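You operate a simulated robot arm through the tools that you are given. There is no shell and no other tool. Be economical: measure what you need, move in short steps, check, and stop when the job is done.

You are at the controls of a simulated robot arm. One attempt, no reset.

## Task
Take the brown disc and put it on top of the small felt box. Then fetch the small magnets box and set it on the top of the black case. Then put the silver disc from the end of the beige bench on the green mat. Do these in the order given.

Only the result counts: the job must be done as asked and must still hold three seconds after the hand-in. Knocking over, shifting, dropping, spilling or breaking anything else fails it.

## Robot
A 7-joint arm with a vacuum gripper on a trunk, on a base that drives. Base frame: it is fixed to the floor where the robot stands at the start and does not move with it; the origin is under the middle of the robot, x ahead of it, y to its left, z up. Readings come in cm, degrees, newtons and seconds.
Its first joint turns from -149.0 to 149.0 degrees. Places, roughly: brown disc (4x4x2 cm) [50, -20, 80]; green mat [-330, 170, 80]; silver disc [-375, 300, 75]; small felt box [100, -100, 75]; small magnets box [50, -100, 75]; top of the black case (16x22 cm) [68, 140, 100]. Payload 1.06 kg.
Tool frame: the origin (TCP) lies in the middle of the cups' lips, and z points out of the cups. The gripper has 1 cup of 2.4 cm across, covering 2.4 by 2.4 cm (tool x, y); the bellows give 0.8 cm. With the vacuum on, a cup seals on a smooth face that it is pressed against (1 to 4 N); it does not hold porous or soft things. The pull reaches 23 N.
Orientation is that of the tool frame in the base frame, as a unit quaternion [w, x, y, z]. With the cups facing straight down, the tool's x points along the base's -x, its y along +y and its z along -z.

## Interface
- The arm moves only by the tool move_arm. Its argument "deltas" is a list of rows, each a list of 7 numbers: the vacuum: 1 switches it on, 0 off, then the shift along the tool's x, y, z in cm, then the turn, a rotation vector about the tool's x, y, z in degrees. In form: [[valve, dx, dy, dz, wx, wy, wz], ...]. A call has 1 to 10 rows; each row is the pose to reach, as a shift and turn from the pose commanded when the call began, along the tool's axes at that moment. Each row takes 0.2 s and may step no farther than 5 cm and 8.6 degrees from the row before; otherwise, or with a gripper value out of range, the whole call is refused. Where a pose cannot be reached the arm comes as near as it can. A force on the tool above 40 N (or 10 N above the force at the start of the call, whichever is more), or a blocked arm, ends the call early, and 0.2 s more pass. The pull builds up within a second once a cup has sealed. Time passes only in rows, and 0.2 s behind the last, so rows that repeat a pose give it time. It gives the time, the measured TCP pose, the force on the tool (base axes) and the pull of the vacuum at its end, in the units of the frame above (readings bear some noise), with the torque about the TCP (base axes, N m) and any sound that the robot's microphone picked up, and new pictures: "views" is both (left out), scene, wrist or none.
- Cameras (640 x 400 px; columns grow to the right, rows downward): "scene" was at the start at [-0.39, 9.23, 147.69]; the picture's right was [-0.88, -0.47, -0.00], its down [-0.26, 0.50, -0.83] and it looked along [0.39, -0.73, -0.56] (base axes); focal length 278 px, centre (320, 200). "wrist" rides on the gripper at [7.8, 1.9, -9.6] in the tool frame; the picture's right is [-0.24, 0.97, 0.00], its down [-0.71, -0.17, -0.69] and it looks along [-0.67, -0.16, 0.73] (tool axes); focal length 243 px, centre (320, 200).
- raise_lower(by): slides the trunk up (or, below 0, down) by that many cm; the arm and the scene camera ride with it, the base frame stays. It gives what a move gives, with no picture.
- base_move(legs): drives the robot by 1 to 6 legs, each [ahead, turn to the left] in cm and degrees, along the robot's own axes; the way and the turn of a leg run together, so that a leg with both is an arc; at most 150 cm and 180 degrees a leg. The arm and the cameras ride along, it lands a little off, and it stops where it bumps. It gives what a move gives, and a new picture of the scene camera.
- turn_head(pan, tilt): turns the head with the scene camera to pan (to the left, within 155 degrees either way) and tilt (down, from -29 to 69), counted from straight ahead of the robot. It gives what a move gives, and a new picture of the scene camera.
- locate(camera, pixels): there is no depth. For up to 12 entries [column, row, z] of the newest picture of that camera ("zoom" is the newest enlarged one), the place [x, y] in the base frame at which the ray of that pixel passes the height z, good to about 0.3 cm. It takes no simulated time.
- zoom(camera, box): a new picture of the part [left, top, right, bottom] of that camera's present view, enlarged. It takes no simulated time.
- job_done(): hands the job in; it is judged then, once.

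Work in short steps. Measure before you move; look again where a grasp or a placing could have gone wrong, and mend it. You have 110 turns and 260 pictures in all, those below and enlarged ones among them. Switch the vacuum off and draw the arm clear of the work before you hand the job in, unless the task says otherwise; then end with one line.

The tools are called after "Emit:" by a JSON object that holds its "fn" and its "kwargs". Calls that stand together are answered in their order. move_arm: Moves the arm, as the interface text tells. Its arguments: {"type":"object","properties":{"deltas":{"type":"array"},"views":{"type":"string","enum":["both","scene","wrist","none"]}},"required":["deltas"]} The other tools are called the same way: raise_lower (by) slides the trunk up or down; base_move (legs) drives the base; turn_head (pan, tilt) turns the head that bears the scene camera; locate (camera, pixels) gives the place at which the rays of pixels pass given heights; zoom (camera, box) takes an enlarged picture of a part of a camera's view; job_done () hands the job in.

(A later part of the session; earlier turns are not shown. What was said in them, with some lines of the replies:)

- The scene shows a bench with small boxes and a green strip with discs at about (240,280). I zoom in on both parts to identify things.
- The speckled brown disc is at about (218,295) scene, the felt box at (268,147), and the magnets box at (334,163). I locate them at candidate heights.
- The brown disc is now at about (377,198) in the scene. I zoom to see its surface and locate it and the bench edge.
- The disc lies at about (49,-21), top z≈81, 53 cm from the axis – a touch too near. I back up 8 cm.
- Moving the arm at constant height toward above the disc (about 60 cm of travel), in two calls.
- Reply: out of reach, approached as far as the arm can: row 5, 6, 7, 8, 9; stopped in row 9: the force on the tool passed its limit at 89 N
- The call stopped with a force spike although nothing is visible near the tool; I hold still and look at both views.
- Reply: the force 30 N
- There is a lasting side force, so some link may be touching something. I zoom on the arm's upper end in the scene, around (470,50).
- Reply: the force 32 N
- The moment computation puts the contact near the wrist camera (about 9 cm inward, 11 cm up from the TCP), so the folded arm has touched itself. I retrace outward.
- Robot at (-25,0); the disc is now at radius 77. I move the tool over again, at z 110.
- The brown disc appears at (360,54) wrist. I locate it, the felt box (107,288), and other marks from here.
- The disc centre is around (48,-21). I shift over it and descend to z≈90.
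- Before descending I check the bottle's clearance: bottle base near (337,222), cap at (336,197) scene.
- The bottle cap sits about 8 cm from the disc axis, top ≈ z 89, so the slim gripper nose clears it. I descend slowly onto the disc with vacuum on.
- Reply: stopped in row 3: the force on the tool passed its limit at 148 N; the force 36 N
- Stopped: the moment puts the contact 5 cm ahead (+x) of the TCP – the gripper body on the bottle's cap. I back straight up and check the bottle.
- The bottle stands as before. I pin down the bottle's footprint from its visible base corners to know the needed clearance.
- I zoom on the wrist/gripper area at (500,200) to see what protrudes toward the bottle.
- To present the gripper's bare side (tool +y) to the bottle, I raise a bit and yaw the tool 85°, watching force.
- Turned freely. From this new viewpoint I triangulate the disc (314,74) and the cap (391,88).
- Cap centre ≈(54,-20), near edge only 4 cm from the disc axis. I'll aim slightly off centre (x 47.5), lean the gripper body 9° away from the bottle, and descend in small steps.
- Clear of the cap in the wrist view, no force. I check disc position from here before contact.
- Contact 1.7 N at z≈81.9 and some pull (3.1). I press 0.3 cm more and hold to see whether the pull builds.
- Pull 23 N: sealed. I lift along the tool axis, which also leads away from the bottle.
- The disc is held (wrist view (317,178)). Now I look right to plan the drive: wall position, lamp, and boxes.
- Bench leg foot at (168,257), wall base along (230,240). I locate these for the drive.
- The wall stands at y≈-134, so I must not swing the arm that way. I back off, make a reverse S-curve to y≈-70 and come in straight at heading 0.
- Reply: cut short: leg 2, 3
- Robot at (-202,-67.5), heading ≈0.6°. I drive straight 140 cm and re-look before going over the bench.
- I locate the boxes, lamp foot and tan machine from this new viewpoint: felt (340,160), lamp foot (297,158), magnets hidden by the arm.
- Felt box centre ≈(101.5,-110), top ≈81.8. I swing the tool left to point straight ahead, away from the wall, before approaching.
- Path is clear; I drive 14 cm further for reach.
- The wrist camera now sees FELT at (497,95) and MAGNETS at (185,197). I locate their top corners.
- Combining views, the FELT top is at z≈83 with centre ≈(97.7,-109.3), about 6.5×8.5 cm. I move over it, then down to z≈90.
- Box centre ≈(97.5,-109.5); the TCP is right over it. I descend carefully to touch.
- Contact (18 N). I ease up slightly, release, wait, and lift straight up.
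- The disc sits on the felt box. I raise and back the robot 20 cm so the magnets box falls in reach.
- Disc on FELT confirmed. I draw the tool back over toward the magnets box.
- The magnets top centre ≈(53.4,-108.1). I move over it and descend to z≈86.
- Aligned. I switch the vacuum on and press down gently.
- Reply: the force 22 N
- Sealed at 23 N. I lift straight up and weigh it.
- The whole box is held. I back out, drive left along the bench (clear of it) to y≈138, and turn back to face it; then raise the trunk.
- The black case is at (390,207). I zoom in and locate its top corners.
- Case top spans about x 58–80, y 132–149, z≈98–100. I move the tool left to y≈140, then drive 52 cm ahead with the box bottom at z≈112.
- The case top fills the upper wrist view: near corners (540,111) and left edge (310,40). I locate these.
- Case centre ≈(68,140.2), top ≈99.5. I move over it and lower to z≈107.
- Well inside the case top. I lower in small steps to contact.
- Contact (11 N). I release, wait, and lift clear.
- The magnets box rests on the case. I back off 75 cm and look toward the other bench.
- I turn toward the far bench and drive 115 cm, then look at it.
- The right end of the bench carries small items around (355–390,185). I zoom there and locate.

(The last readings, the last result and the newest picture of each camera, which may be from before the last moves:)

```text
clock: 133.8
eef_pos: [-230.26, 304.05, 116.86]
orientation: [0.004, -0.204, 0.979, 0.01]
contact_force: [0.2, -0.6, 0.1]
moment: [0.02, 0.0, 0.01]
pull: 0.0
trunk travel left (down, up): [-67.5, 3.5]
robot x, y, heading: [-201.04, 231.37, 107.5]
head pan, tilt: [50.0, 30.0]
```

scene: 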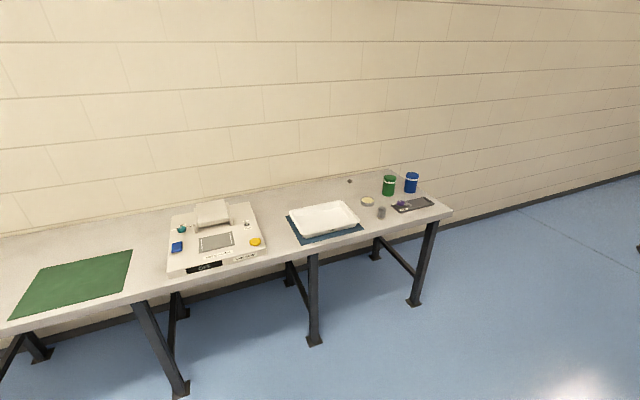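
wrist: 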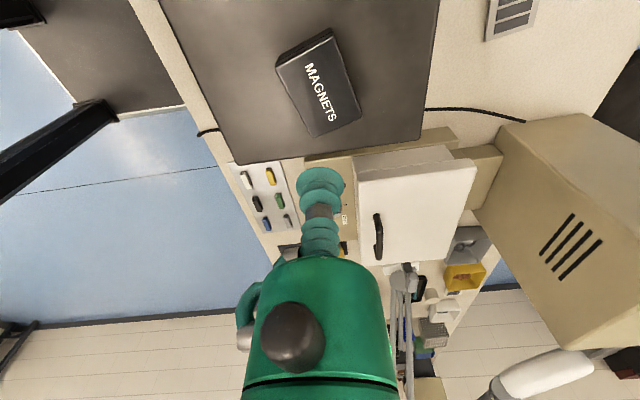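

There is a small item at (350,181) near the back. I zoom in on it and locate.

Emit:
{"fn": "zoom", "kwargs": {"camera": "scene", "box": [320, 160, 440, 230]}}

Emit:
{"fn": "locate", "kwargs": {"camera": "scene", "pixels": [[350, 181, 76], [350, 181, 78], [367, 202, 78], [381, 212, 78], [450, 211, 76], [380, 170, 76], [315, 265, 76]]}}

```text
5.33 times, centred on (380, 195) of scene
```

zoom: 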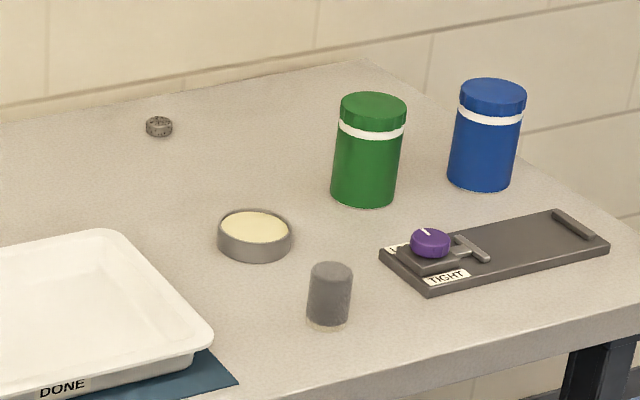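

```text
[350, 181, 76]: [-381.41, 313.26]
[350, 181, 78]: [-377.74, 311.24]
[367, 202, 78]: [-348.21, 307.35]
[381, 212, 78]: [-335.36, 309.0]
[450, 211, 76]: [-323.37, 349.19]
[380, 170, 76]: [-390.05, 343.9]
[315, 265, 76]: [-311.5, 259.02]
```

The silver disc is the small speckled one at (350,181), ≈(-378,311), near the wall. I drive to face it squarely at y≈307.

Emit:
{"fn": "base_move", "kwargs": {"legs": [[0, 11], [84, 0], [0, 61.5]]}}

Emit:
{"fn": "turn_head", "kwargs": {"pan": 8, "tilt": 30}}

```text
clock: 141.7
eef_pos: [-319.15, 299.21, 116.85]
orientation: [0.003, 0.745, -0.667, -0.01]
contact_force: [-0.9, 0.2, 0.5]
moment: [0.01, -0.02, 0.0]
pull: 0.0
trunk travel left (down, up): [-67.5, 3.5]
robot x, y, heading: [-241.37, 305.13, -179.5]
head pan, tilt: [50.0, 30.0]
```

scene: 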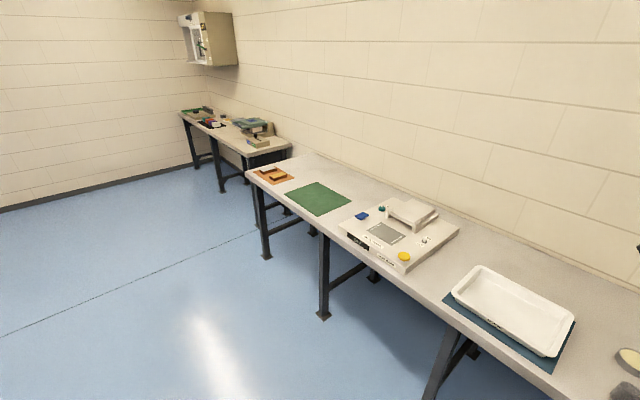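

```text
clock: 142.8
eef_pos: [-319.05, 299.33, 116.89]
orientation: [0.002, 0.745, -0.667, -0.01]
contact_force: [-0.2, 0.7, 0.2]
moment: [-0.02, 0.0, -0.01]
pull: 0.1
trunk travel left (down, up): [-67.5, 3.5]
robot x, y, heading: [-241.29, 305.64, -179.7]
head pan, tilt: [8.0, 30.0]
```

scene: 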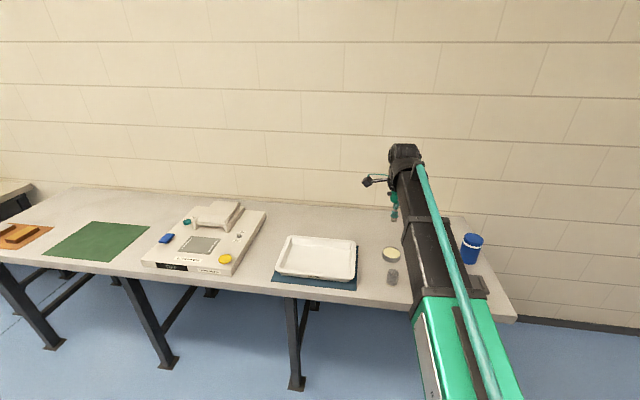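

I check the bench edge, wall base and the wrist view.

Emit:
{"fn": "locate", "kwargs": {"camera": "scene", "pixels": [[250, 283, 76], [400, 303, 76], [300, 202, 76], [560, 325, 0], [297, 385, 0], [390, 252, 78], [392, 270, 80]]}}

Emit:
{"fn": "move_arm", "kwargs": {"deltas": [[0, 0, 0, 0, 0, 0, 0]], "views": "wrist"}}

```text
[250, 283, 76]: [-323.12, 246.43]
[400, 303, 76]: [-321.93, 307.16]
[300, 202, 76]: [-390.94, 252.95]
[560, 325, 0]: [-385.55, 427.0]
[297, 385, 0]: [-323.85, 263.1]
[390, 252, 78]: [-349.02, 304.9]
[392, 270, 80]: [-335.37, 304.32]
```

```text
clock: 143.2
eef_pos: [-319.11, 299.24, 116.9]
orientation: [0.002, 0.745, -0.667, -0.01]
contact_force: [-0.1, -0.8, -0.3]
moment: [-0.01, -0.03, -0.04]
pull: 0.1
trunk travel left (down, up): [-67.5, 3.5]
robot x, y, heading: [-241.49, 305.71, -179.8]
head pan, tilt: [8.0, 30.0]
```

wrist: 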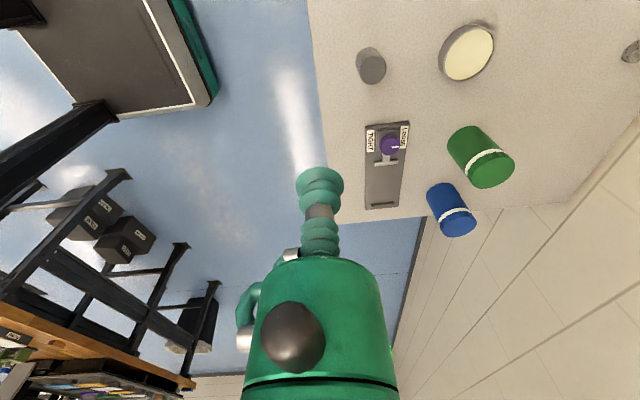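

Emit:
{"fn": "locate", "kwargs": {"camera": "scene", "pixels": [[405, 150, 130], [405, 150, 135], [405, 150, 140], [394, 214, 117], [370, 181, 127]]}}

Emit:
{"fn": "zoom", "kwargs": {"camera": "scene", "box": [340, 130, 460, 250]}}

Emit:
{"fn": "locate", "kwargs": {"camera": "wrist", "pixels": [[632, 50, 78], [632, 50, 77], [467, 52, 79], [480, 155, 90]]}}

```text
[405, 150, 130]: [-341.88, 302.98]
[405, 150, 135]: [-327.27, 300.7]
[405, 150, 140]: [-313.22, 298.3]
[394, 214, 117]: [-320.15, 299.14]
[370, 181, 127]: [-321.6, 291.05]
```

```text
3.33 times, centred on (400, 190) of scene
```

zoom: 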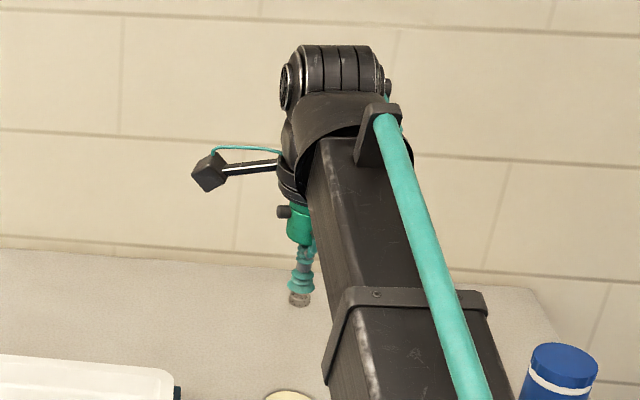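

```text
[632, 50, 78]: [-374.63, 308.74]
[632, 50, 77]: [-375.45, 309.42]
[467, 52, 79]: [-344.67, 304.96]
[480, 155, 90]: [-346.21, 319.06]
```

Disc ≈(-374,308), top ≈79. I drive forward 43 cm so the disc lies at about 90 cm reach.

Emit:
{"fn": "base_move", "kwargs": {"legs": [[43, 0]]}}

Emit:
{"fn": "move_arm", "kwargs": {"deltas": [[0, 0, 0, 0, 0, 0, 0]], "views": "wrist"}}

```text
clock: 145.8
eef_pos: [-361.84, 299.53, 116.94]
orientation: [0.003, 0.743, -0.669, -0.01]
contact_force: [-1.3, -0.6, 0.4]
moment: [0.01, -0.01, -0.01]
pull: 0.1
trunk travel left (down, up): [-67.5, 3.5]
robot x, y, heading: [-284.21, 305.09, -180.2]
head pan, tilt: [8.0, 30.0]
```

scene: 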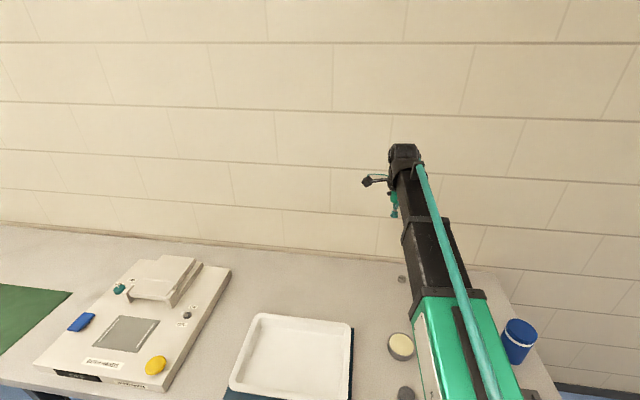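

```text
clock: 146.2
eef_pos: [-361.98, 299.53, 116.83]
orientation: [0.002, 0.743, -0.669, -0.011]
contact_force: [0.1, -0.5, -0.3]
moment: [0.02, 0.0, 0.0]
pull: 0.1
trunk travel left (down, up): [-67.5, 3.5]
robot x, y, heading: [-283.89, 305.41, -180.1]
head pan, tilt: [8.0, 30.0]
```

wrist: 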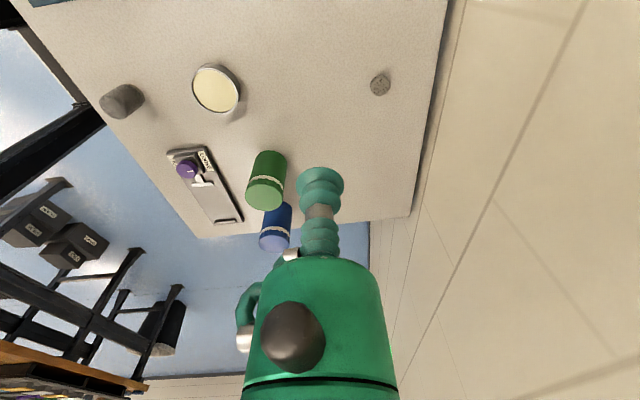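

I lower the trunk 15 cm and locate the disc at (380,82) wrist, (402,279) scene.

Emit:
{"fn": "locate", "kwargs": {"camera": "wrist", "pixels": [[380, 82, 77], [380, 82, 79], [380, 73, 79], [389, 84, 79], [371, 84, 79]]}}

Emit:
{"fn": "locate", "kwargs": {"camera": "scene", "pixels": [[402, 278, 77], [402, 278, 79]]}}

Emit:
{"fn": "raise_lower", "kwargs": {"by": -15}}

Emit:
{"fn": "move_arm", "kwargs": {"deltas": [[0, 0, 0, 0, 0, 0, 0]], "views": "wrist"}}

```text
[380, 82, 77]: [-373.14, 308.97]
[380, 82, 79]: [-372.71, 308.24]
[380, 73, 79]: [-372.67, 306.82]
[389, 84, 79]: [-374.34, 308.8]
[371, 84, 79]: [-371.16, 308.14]
```

```text
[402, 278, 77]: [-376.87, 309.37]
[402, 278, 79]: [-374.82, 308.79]
```

```text
clock: 148.0
eef_pos: [-362.0, 299.41, 101.82]
orientation: [0.003, 0.743, -0.669, -0.01]
contact_force: [0.4, -0.1, 0.3]
moment: [0.02, 0.0, -0.01]
pull: 0.1
trunk travel left (down, up): [-52.5, 18.5]
robot x, y, heading: [-284.1, 305.4, -180.0]
head pan, tilt: [8.0, 30.0]
```

```text
clock: 148.4
eef_pos: [-361.96, 299.58, 101.92]
orientation: [0.003, 0.743, -0.669, -0.01]
contact_force: [0.0, -0.8, 0.7]
moment: [0.02, -0.01, 0.02]
pull: 0.1
trunk travel left (down, up): [-52.5, 18.5]
robot x, y, heading: [-284.45, 305.3, -179.9]
head pan, tilt: [8.0, 30.0]
```

wrist: 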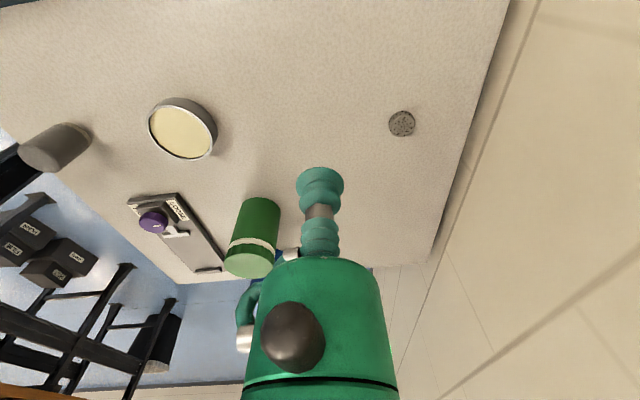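

Emit:
{"fn": "locate", "kwargs": {"camera": "wrist", "pixels": [[402, 122, 78], [402, 122, 79], [402, 122, 80], [255, 260, 88]]}}

Emit:
{"fn": "zoom", "kwargs": {"camera": "wrist", "box": [360, 90, 440, 150]}}

```text
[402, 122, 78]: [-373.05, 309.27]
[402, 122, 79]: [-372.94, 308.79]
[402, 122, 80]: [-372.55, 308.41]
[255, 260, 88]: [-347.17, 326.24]
```

```text
6.67 times, centred on (400, 120) of wrist
```

zoom: 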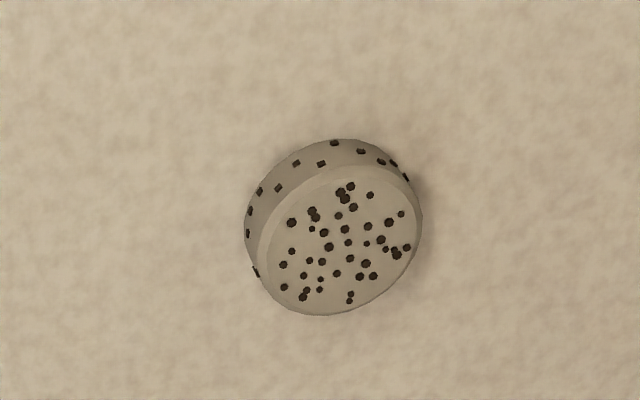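

Top centre at (403,126) → ≈(-373.2,309.3). I move over and descend to z≈88.

Emit:
{"fn": "move_arm", "kwargs": {"deltas": [[0, -3.3, 3, 0, 0, 0, 0], [0, -6.6, 6, 0, 0, 0, 0], [0, -9.8, 9, 0, 0, 0, 0], [0, -10.9, 10.1, 3, 0, 0, 0], [0, -10.9, 10.1, 7, 0, 0, 0], [0, -10.9, 10.1, 11, 0, 0, 0], [0, -10.9, 10.1, 14, 0, 0, 0]]}}

```text
clock: 150.0
eef_pos: [-373.48, 309.45, 88.13]
orientation: [0.002, 0.744, -0.668, -0.01]
contact_force: [0.0, -1.1, -0.6]
moment: [-0.02, 0.03, -0.02]
pull: 0.1
trunk travel left (down, up): [-52.5, 18.5]
robot x, y, heading: [-284.17, 305.28, -179.9]
head pan, tilt: [8.0, 30.0]
```

scene: 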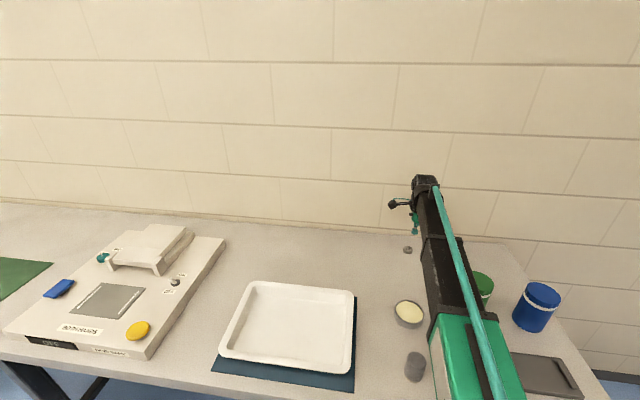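
wrist: 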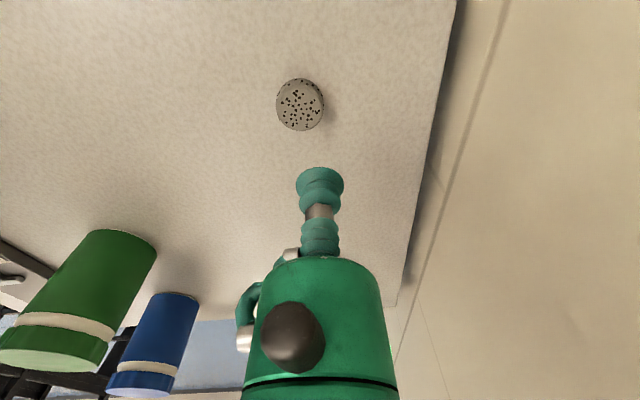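

Emit:
{"fn": "locate", "kwargs": {"camera": "wrist", "pixels": [[300, 106, 78], [300, 106, 79], [300, 106, 77], [300, 106, 76]]}}

```text
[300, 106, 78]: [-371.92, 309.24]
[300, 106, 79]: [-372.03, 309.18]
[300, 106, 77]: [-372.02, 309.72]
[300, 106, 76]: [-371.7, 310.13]
```

The disc centre ≈(-372,309.4): I shift 1.4 cm and descend with checks.

Emit:
{"fn": "move_arm", "kwargs": {"deltas": [[0, 0.15, -1.4, 2, 0, 0, 0], [0, 0.15, -1.4, 5, 0, 0, 0], [0, 0.15, -1.4, 7, 0, 0, 0]], "views": "wrist"}}

```text
clock: 150.8
eef_pos: [-372.16, 309.51, 81.14]
orientation: [0.003, 0.742, -0.67, -0.011]
contact_force: [-1.0, 0.0, 1.5]
moment: [-0.02, 0.01, 0.02]
pull: 0.1
trunk travel left (down, up): [-52.5, 18.5]
robot x, y, heading: [-284.22, 305.21, -180.0]
head pan, tilt: [8.0, 30.0]
```

wrist: 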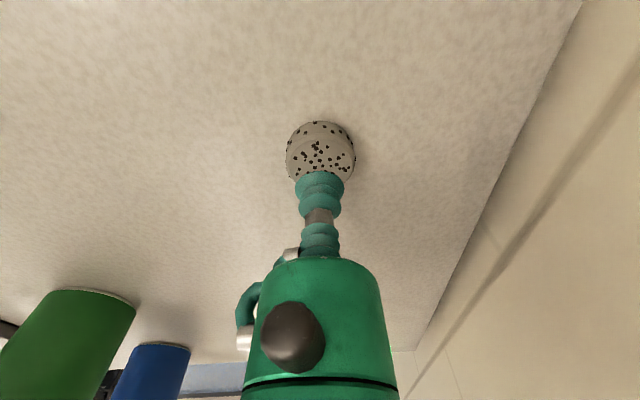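

Aligned with the disc just below. I turn the vacuum on and press in small steps.

Emit:
{"fn": "move_arm", "kwargs": {"deltas": [[1, 0, 0, 1, 0, 0, 0], [1, 0, 0, 1.8, 0, 0, 0], [1, 0, 0, 2.2, 0, 0, 0], [1, 0, 0, 2.5, 0, 0, 0], [1, 0, 0, 2.5, 0, 0, 0], [1, 0, 0, 2.5, 0, 0, 0]], "views": "none"}}

```text
clock: 151.4
eef_pos: [-372.16, 309.96, 80.36]
orientation: [0.005, 0.742, -0.671, -0.014]
contact_force: [2.1, 1.3, 26.6]
moment: [-0.21, 0.01, 0.0]
pull: 0.1
trunk travel left (down, up): [-52.5, 18.5]
robot x, y, heading: [-284.24, 305.75, 180.0]
head pan, tilt: [8.0, 30.0]
stopped in row 2: the force on the tool passed its limit at 47 N (the readings are from after the stop); the commanded pose is now the measured one
```

Contact at z≈80.4 but no seal; the moment shows contact 0.8 cm off toward -y. I lift 1 cm and look.

Emit:
{"fn": "move_arm", "kwargs": {"deltas": [[0, 0, 0, -1, 0, 0, 0], [0, 0, 0, -3, 0, 0, 0]], "views": "wrist"}}

Emit:
{"fn": "zoom", "kwargs": {"camera": "wrist", "box": [260, 80, 380, 220]}}

Emit:
{"fn": "locate", "kwargs": {"camera": "wrist", "pixels": [[320, 130, 80], [317, 134, 80], [317, 140, 80]]}}

```text
clock: 152.0
eef_pos: [-372.14, 309.75, 82.88]
orientation: [0.003, 0.742, -0.671, -0.012]
contact_force: [-0.3, -0.5, 0.9]
moment: [-0.03, -0.01, -0.01]
pull: 0.1
trunk travel left (down, up): [-52.5, 18.5]
robot x, y, heading: [-284.43, 305.68, -180.2]
head pan, tilt: [8.0, 30.0]
```

wrist: 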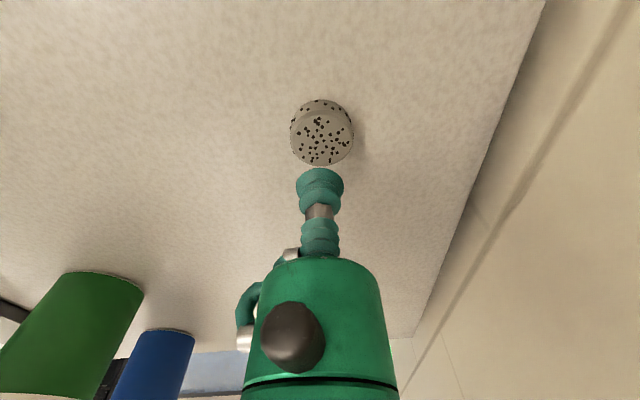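

```text
2.86 times, centred on (320, 150) of wrist
```

zoom: 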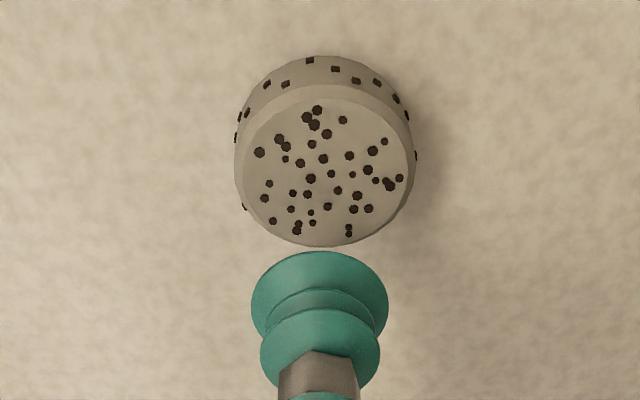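

```text
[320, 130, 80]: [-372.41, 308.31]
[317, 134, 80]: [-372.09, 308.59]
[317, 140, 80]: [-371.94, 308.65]
```

The disc top centre is at (322,140) → ≈(-372.3,308.7), z≈80.5. I shift 1.0 cm toward -y and press again gently.

Emit:
{"fn": "move_arm", "kwargs": {"deltas": [[1, 1, 0.3, 0, 0, 0, 0], [1, 1, 0.3, 1.2, 0, 0, 0], [1, 1, 0.3, 1.8, 0, 0, 0], [1, 1, 0.3, 2.1, 0, 0, 0], [1, 1, 0.3, 2.3, 0, 0, 0], [1, 1, 0.3, 2.3, 0, 0, 0]], "views": "none"}}

```text
clock: 153.4
eef_pos: [-372.4, 308.71, 80.7]
orientation: [0.005, 0.741, -0.671, -0.013]
contact_force: [-1.0, -0.3, 7.0]
moment: [-0.02, -0.05, -0.01]
pull: 0.1
trunk travel left (down, up): [-52.5, 18.5]
robot x, y, heading: [-284.28, 305.38, -180.1]
head pan, tilt: [8.0, 30.0]
```

Centred now (no moment), 7 N, but no pull yet. I hold a little, pressing slightly more.

Emit:
{"fn": "move_arm", "kwargs": {"deltas": [[1, 0, 0, 0.1, 0, 0, 0], [1, 0, 0, 0.2, 0, 0, 0], [1, 0, 0, 0.2, 0, 0, 0], [1, 0, 0, 0.2, 0, 0, 0], [1, 0, 0, 0.2, 0, 0, 0]], "views": "wrist"}}

```text
clock: 154.6
eef_pos: [-372.35, 308.84, 80.63]
orientation: [0.005, 0.741, -0.671, -0.014]
contact_force: [-2.2, 1.2, 19.0]
moment: [-0.05, -0.07, 0.0]
pull: 0.0
trunk travel left (down, up): [-52.5, 18.5]
robot x, y, heading: [-284.23, 305.71, 180.0]
head pan, tilt: [8.0, 30.0]
```

wrist: 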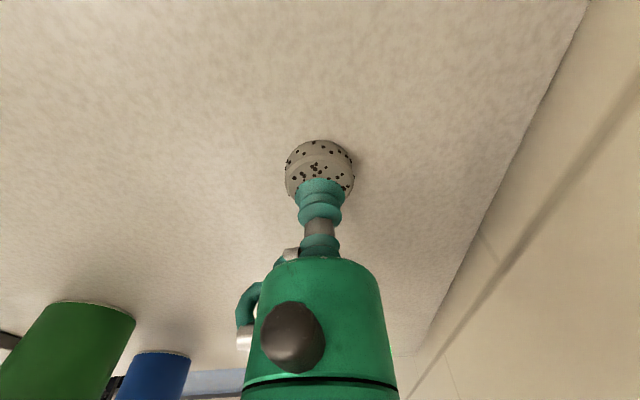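

No seal at 19 N; a pixel check says I'm still ≈0.4 cm off (toward +y and -x). I lift 2.3 cm, shift (tool +0.4,-0.3) and look.

Emit:
{"fn": "move_arm", "kwargs": {"deltas": [[0, 0, 0, -1, 0, 0, 0], [0, 0.4, -0.3, -2.4, 0, 0, 0], [0, 0.4, -0.3, -2.4, 0, 0, 0]], "views": "none"}}

Emit:
{"fn": "zoom", "kwargs": {"camera": "wrist", "box": [260, 80, 380, 220]}}

```text
clock: 155.4
eef_pos: [-371.99, 308.46, 82.73]
orientation: [0.004, 0.742, -0.67, -0.013]
contact_force: [-0.7, -0.4, 0.5]
moment: [-0.02, 0.03, -0.01]
pull: 0.0
trunk travel left (down, up): [-52.5, 18.5]
robot x, y, heading: [-283.9, 305.18, -179.6]
head pan, tilt: [8.0, 30.0]
```

```text
2.86 times, centred on (320, 150) of wrist
```

zoom: 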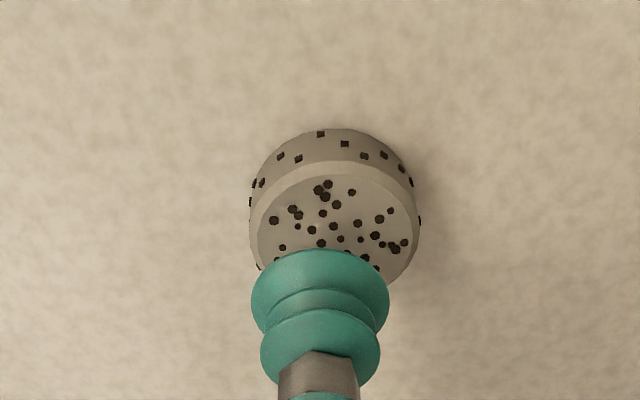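

Now nearly centred; I correct +0.25 in tool y and press slowly.

Emit:
{"fn": "move_arm", "kwargs": {"deltas": [[1, -0.1, 0.25, 0, 0, 0, 0], [1, -0.1, 0.25, 1.2, 0, 0, 0], [1, -0.1, 0.25, 1.7, 0, 0, 0], [1, -0.1, 0.25, 2.0, 0, 0, 0], [1, -0.1, 0.25, 2.1, 0, 0, 0], [1, -0.1, 0.25, 2.1, 0, 0, 0], [1, -0.1, 0.25, 2.1, 0, 0, 0]], "views": "none"}}

```text
clock: 157.0
eef_pos: [-372.32, 308.45, 80.82]
orientation: [0.005, 0.742, -0.67, -0.013]
contact_force: [-5.6, 1.0, 16.4]
moment: [-0.19, -0.13, -0.03]
pull: 22.5
trunk travel left (down, up): [-52.5, 18.5]
robot x, y, heading: [-284.21, 305.53, 179.6]
head pan, tilt: [8.0, 30.0]
```

Sealed: 22.5 N. I lift it straight up.

Emit:
{"fn": "move_arm", "kwargs": {"deltas": [[1, 0, 0, -0.5, 0, 0, 0], [1, 0, 0, -2, 0, 0, 0], [1, 0, 0, -6, 0, 0, 0], [1, 0, 0, -10.5, 0, 0, 0], [1, 0, 0, -15, 0, 0, 0], [1, 0, 0, -20, 0, 0, 0], [1, 0, 0, -21, 0, 0, 0]], "views": "wrist"}}

```text
clock: 158.6
eef_pos: [-371.88, 308.22, 101.81]
orientation: [0.004, 0.743, -0.669, -0.013]
contact_force: [0.7, 0.5, -0.5]
moment: [-0.01, 0.01, 0.04]
pull: 23.6
trunk travel left (down, up): [-52.5, 18.5]
robot x, y, heading: [-284.18, 305.7, -180.2]
head pan, tilt: [8.0, 30.0]
```

wrist: 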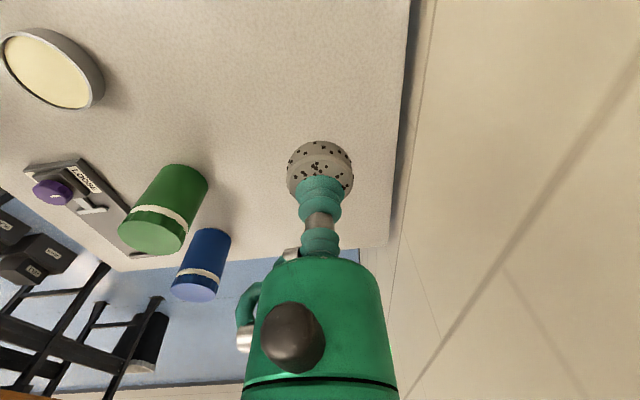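

I back off 45 cm, swing round and drive along the bench to y≈166, facing the green mat.

Emit:
{"fn": "base_move", "kwargs": {"legs": [[-45, 0], [0, 90], [139, 0], [0, -90]]}}

Emit:
{"fn": "turn_head", "kwargs": {"pan": 10, "tilt": 40}}

```text
clock: 175.4
eef_pos: [-327.03, 168.72, 101.77]
orientation: [0.004, 0.748, -0.664, -0.013]
contact_force: [-0.5, 0.0, -0.3]
moment: [-0.02, 0.0, 0.02]
pull: 0.1
trunk travel left (down, up): [-52.5, 18.5]
robot x, y, heading: [-239.13, 167.3, -179.3]
head pan, tilt: [8.0, 30.0]
```

scene: 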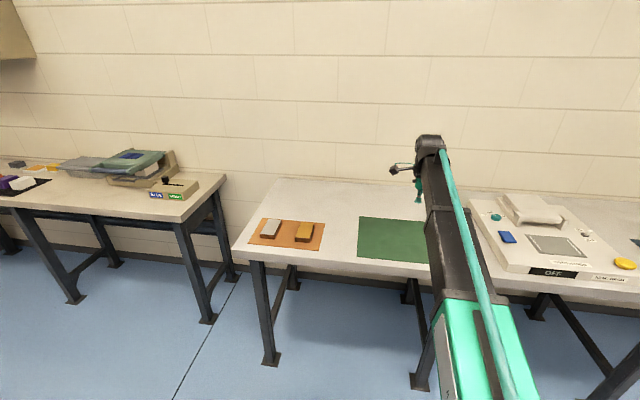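

```text
clock: 176.1
eef_pos: [-326.98, 168.79, 101.76]
orientation: [0.003, 0.747, -0.665, -0.013]
contact_force: [-0.5, 0.4, 0.8]
moment: [-0.01, 0.0, -0.02]
pull: 0.0
trunk travel left (down, up): [-52.5, 18.5]
robot x, y, heading: [-239.26, 166.73, -179.3]
head pan, tilt: [10.0, 40.0]
```

scene: 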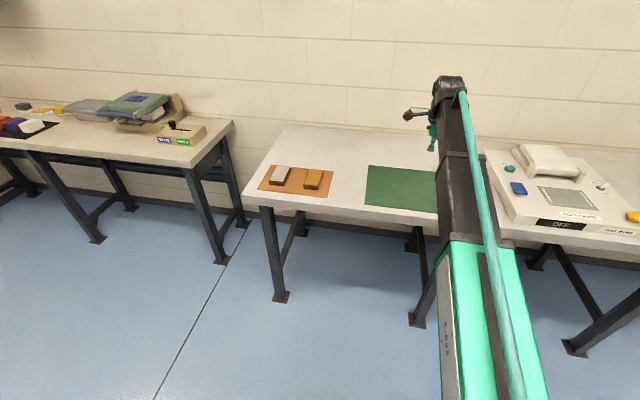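

The pull is 0: the disc dropped somewhere on the way. I check the wrist view and search the floor.

Emit:
{"fn": "move_arm", "kwargs": {"deltas": [[0, 0, 0, 0, 0, 0, 0]], "views": "wrist"}}

Emit:
{"fn": "turn_head", "kwargs": {"pan": -60, "tilt": 35}}

Emit:
{"fn": "turn_head", "kwargs": {"pan": -105, "tilt": 35}}

```text
clock: 176.5
eef_pos: [-326.88, 168.72, 101.66]
orientation: [0.004, 0.747, -0.665, -0.013]
contact_force: [0.3, 0.3, 0.9]
moment: [0.02, 0.01, 0.0]
pull: 0.0
trunk travel left (down, up): [-52.5, 18.5]
robot x, y, heading: [-239.06, 167.02, -179.0]
head pan, tilt: [10.0, 40.0]
```

wrist: 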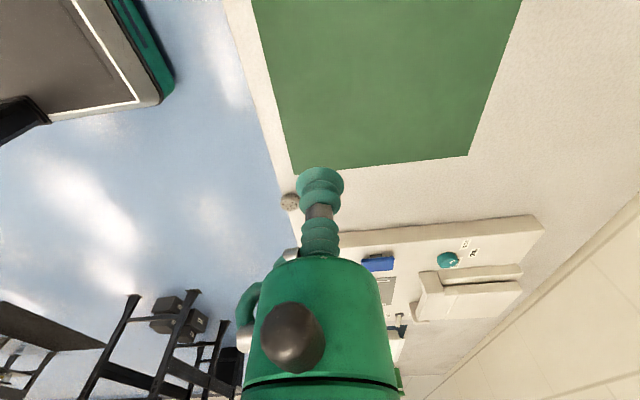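

```text
clock: 177.9
eef_pos: [-327.0, 168.71, 101.7]
orientation: [0.004, 0.747, -0.665, -0.013]
contact_force: [0.2, 0.3, -0.2]
moment: [-0.01, 0.03, 0.0]
pull: 0.1
trunk travel left (down, up): [-52.5, 18.5]
robot x, y, heading: [-239.57, 167.37, -178.9]
head pan, tilt: [-60.0, 35.0]
```

scene: 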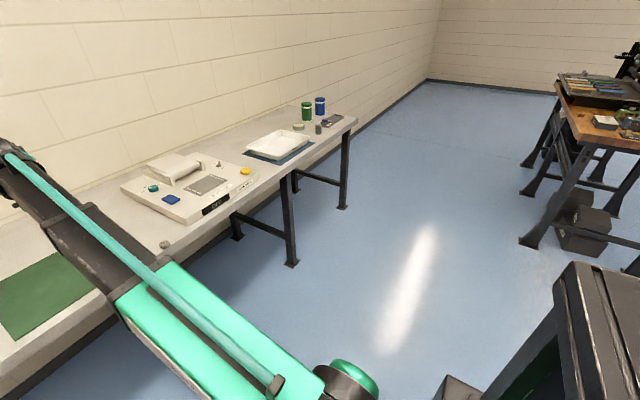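

```text
clock: 179.0
eef_pos: [-326.96, 168.81, 101.83]
orientation: [0.004, 0.746, -0.666, -0.013]
contact_force: [0.1, 0.3, 0.1]
moment: [0.03, -0.01, -0.01]
pull: 0.1
trunk travel left (down, up): [-52.5, 18.5]
robot x, y, heading: [-239.06, 167.14, -179.2]
head pan, tilt: [-105.0, 35.0]
```

scene: 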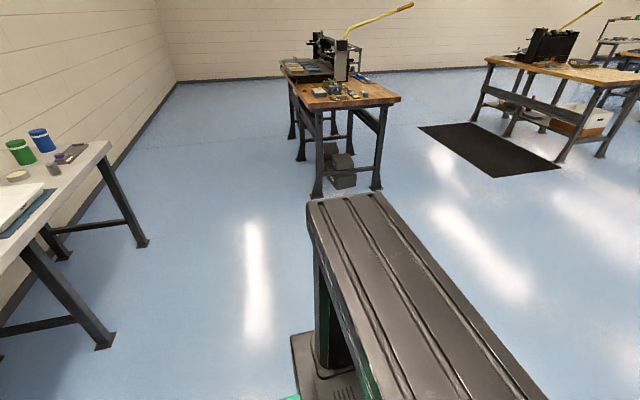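

The disc fell on the bench near its front edge: wrist (289,201), scene earlier (165,244). I locate it.

Emit:
{"fn": "turn_head", "kwargs": {"pan": -35, "tilt": 40}}

Emit:
{"fn": "locate", "kwargs": {"camera": "wrist", "pixels": [[289, 201, 80.5], [289, 201, 79], [294, 172, 78.5], [467, 155, 78.5], [282, 165, 78.5], [297, 225, 78.5], [289, 210, 80.5]]}}

Emit:
{"fn": "zoom", "kwargs": {"camera": "wrist", "box": [240, 150, 380, 240]}}

```text
clock: 180.4
eef_pos: [-327.0, 168.73, 101.75]
orientation: [0.004, 0.747, -0.665, -0.012]
contact_force: [0.7, -0.1, 0.6]
moment: [-0.02, 0.0, 0.02]
pull: 0.0
trunk travel left (down, up): [-52.5, 18.5]
robot x, y, heading: [-239.36, 167.06, -179.1]
head pan, tilt: [-35.0, 40.0]
```

scene: 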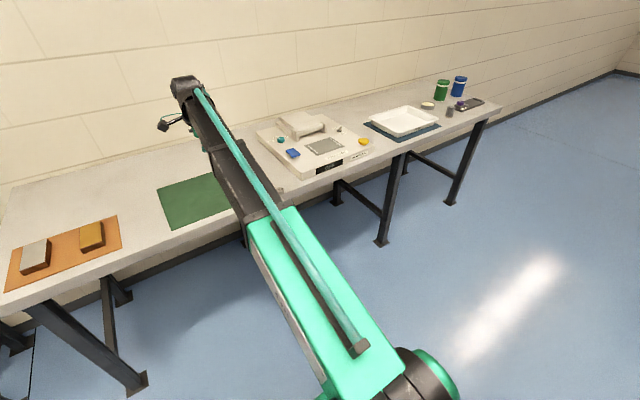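

```text
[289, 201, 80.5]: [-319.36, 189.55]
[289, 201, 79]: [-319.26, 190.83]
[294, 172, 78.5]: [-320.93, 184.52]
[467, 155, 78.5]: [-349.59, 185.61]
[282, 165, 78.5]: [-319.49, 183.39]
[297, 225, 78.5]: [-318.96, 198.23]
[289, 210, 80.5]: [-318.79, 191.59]
```

```text
4.44 times, centred on (310, 195) of wrist
```

zoom: 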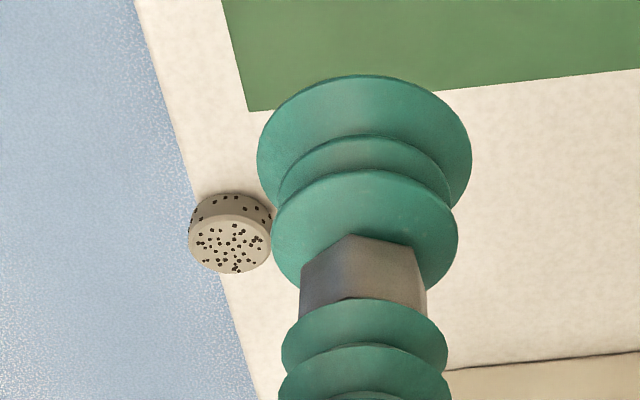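

The disc lies flat at the front edge, centre ≈(-319.4,190.6), within reach (83 cm). I move over it and down to z≈88.

Emit:
{"fn": "move_arm", "kwargs": {"deltas": [[0, -4.2, -2, 0, 0, 0, 0], [0, -8.4, -4, 0, 0, 0, 0], [0, -12.6, -6, 0, 0, 0, 0], [0, -16.8, -8, 0, 0, 0, 0], [0, -19.9, -10.1, 2, 0, 0, 0], [0, -19.9, -10.1, 6, 0, 0, 0], [0, -19.9, -10.1, 10, 0, 0, 0], [0, -19.9, -10.1, 13.5, 0, 0, 0]]}}

```text
clock: 182.2
eef_pos: [-319.57, 189.89, 88.35]
orientation: [0.003, 0.746, -0.665, -0.013]
contact_force: [-0.7, 0.0, -0.5]
moment: [-0.01, -0.04, -0.02]
pull: 0.0
trunk travel left (down, up): [-52.5, 18.5]
robot x, y, heading: [-239.17, 167.18, -179.2]
head pan, tilt: [-35.0, 40.0]
```

scene: 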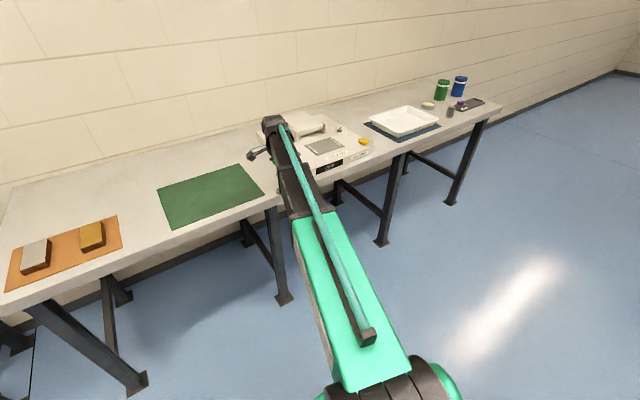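
wrist: 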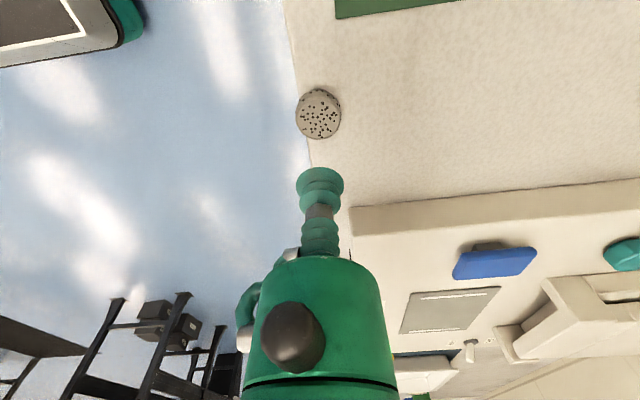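

Emit:
{"fn": "zoom", "kwargs": {"camera": "wrist", "box": [270, 70, 370, 170]}}

```text
4.00 times, centred on (320, 120) of wrist
```

zoom: 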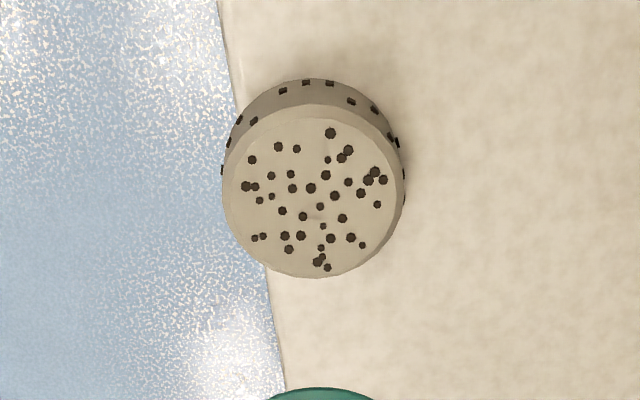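

Nearly perfectly aligned (318,118 versus axis 320,118). I descend and press with the vacuum on.

Emit:
{"fn": "move_arm", "kwargs": {"deltas": [[1, 0, -0.15, 3, 0, 0, 0], [1, 0, -0.15, 6, 0, 0, 0], [1, 0, -0.15, 7, 0, 0, 0], [1, 0, -0.15, 7.4, 0, 0, 0], [1, 0, -0.15, 7.6, 0, 0, 0], [1, 0, -0.15, 7.6, 0, 0, 0], [1, 0, -0.15, 7.6, 0, 0, 0], [1, 0, -0.15, 7.6, 0, 0, 0]], "views": "none"}}

```text
clock: 184.1
eef_pos: [-319.55, 189.88, 80.64]
orientation: [0.004, 0.746, -0.665, -0.012]
contact_force: [-4.6, 1.2, 15.3]
moment: [-0.05, -0.12, -0.01]
pull: 22.7
trunk travel left (down, up): [-52.5, 18.5]
robot x, y, heading: [-239.17, 167.56, -179.3]
head pan, tilt: [-35.0, 40.0]
```

Sealed (22.7 N). I lift 7 cm and carry it by arm only, slowly, toward (-331,170) on the mat.

Emit:
{"fn": "move_arm", "kwargs": {"deltas": [[1, 0, 0, -0.5, 0, 0, 0], [1, 0, 0, -2, 0, 0, 0], [1, 0, 0, -4, 0, 0, 0], [1, 0, 0, -6, 0, 0, 0], [1, 0, 0, -7, 0, 0, 0], [1, 2, 1.5, -7, 0, 0, 0], [1, 4.5, 3.3, -7, 0, 0, 0], [1, 7, 5.1, -7, 0, 0, 0], [1, 9.5, 7, -7, 0, 0, 0], [1, 12, 8.8, -7, 0, 0, 0]], "views": "none"}}

Emit:
{"fn": "move_arm", "kwargs": {"deltas": [[1, 2.5, 1.8, 0, 0, 0, 0], [1, 4.8, 3.5, 0, 0, 0, 0], [1, 6.5, 4.8, 0, 0, 0, 0], [1, 6.5, 4.8, 0, 0, 0, 0]]}}

```text
clock: 186.2
eef_pos: [-326.79, 176.91, 87.76]
orientation: [0.004, 0.747, -0.665, -0.013]
contact_force: [-1.0, 0.0, -0.5]
moment: [-0.01, 0.0, -0.01]
pull: 22.7
trunk travel left (down, up): [-52.5, 18.5]
robot x, y, heading: [-239.53, 167.45, -179.3]
head pan, tilt: [-35.0, 40.0]
```

```text
clock: 187.2
eef_pos: [-330.82, 169.91, 87.77]
orientation: [0.004, 0.747, -0.665, -0.013]
contact_force: [-0.6, 0.2, 0.7]
moment: [-0.03, 0.0, 0.01]
pull: 22.6
trunk travel left (down, up): [-52.5, 18.5]
robot x, y, heading: [-239.32, 167.11, -179.2]
head pan, tilt: [-35.0, 40.0]
```

scene: 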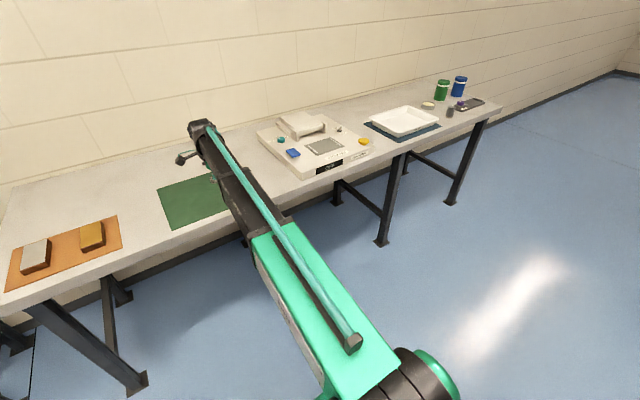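
wrist: 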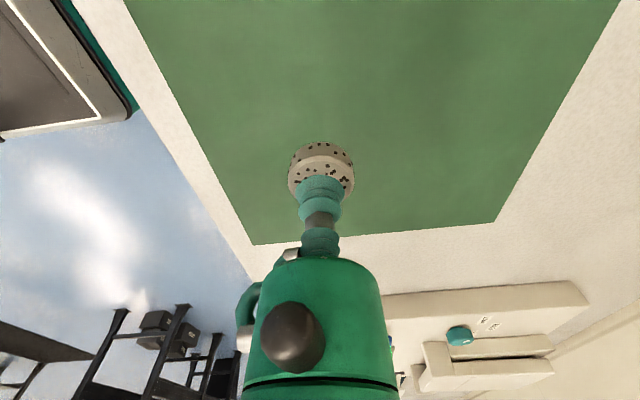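

Held and over the mat, well inside it. I lower in small steps to contact (expected z≈81).

Emit:
{"fn": "move_arm", "kwargs": {"deltas": [[1, 0, 0, 2, 0, 0, 0], [1, 0, 0, 4, 0, 0, 0], [1, 0, 0, 5.5, 0, 0, 0], [1, 0, 0, 6.2, 0, 0, 0], [1, 0, 0, 6.5, 0, 0, 0]], "views": "none"}}

```text
clock: 188.4
eef_pos: [-330.88, 169.86, 81.36]
orientation: [0.004, 0.746, -0.665, -0.013]
contact_force: [-1.8, -0.3, 7.3]
moment: [-0.05, -0.09, 0.0]
pull: 22.7
trunk travel left (down, up): [-52.5, 18.5]
robot x, y, heading: [-239.11, 167.4, -179.1]
head pan, tilt: [-35.0, 40.0]
```

Contact (7 N). I release, wait for the pull to fall, then lift clear.

Emit:
{"fn": "move_arm", "kwargs": {"deltas": [[0, 0, 0, 0, 0, 0, 0], [0, 0, 0, 0, 0, 0, 0], [0, 0, 0, 0, 0, 0, 0], [0, 0, 0, 0, 0, 0, 0], [0, 0, 0, -0.6, 0, 0, 0], [0, 0, 0, -2, 0, 0, 0], [0, 0, 0, -6, 0, 0, 0], [0, 0, 0, -10, 0, 0, 0], [0, 0, 0, -14, 0, 0, 0], [0, 0, 0, -18, 0, 0, 0]]}}

```text
clock: 190.7
eef_pos: [-330.56, 169.78, 99.26]
orientation: [0.004, 0.747, -0.665, -0.013]
contact_force: [-0.2, 0.5, -0.9]
moment: [-0.01, -0.01, 0.0]
pull: 0.1
trunk travel left (down, up): [-52.5, 18.5]
robot x, y, heading: [-239.17, 167.13, -179.0]
head pan, tilt: [-35.0, 40.0]
```

scene: 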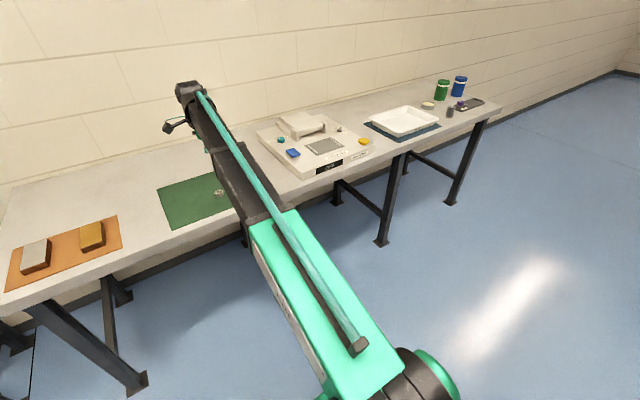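
wrist: 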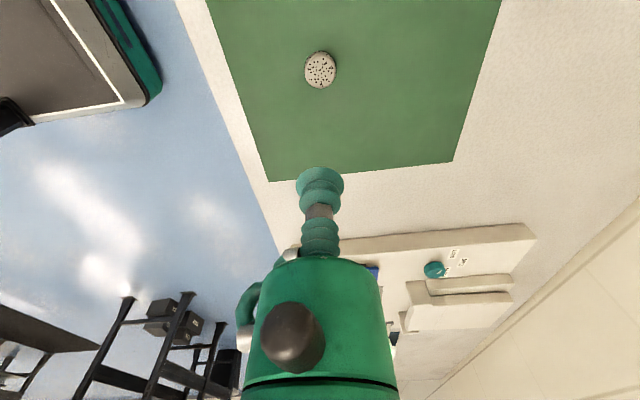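

The silver disc lies on the green mat (wrist (320,70)). The vacuum is off and the arm is clear, and the first two placements were checked earlier, so I hand in.

Emit:
{"fn": "job_done", "kwargs": {}}

```text
The job is handed in.
```

I did all three in order: the brown disc is on the felt box, the magnets box is on the black case, and the silver disc is on the green mat. Two mishaps: the gripper pressed hard on the green bottle's cap without visibly moving it, and the silver disc fell onto its bench while I was driving, so I had to pick it up again.
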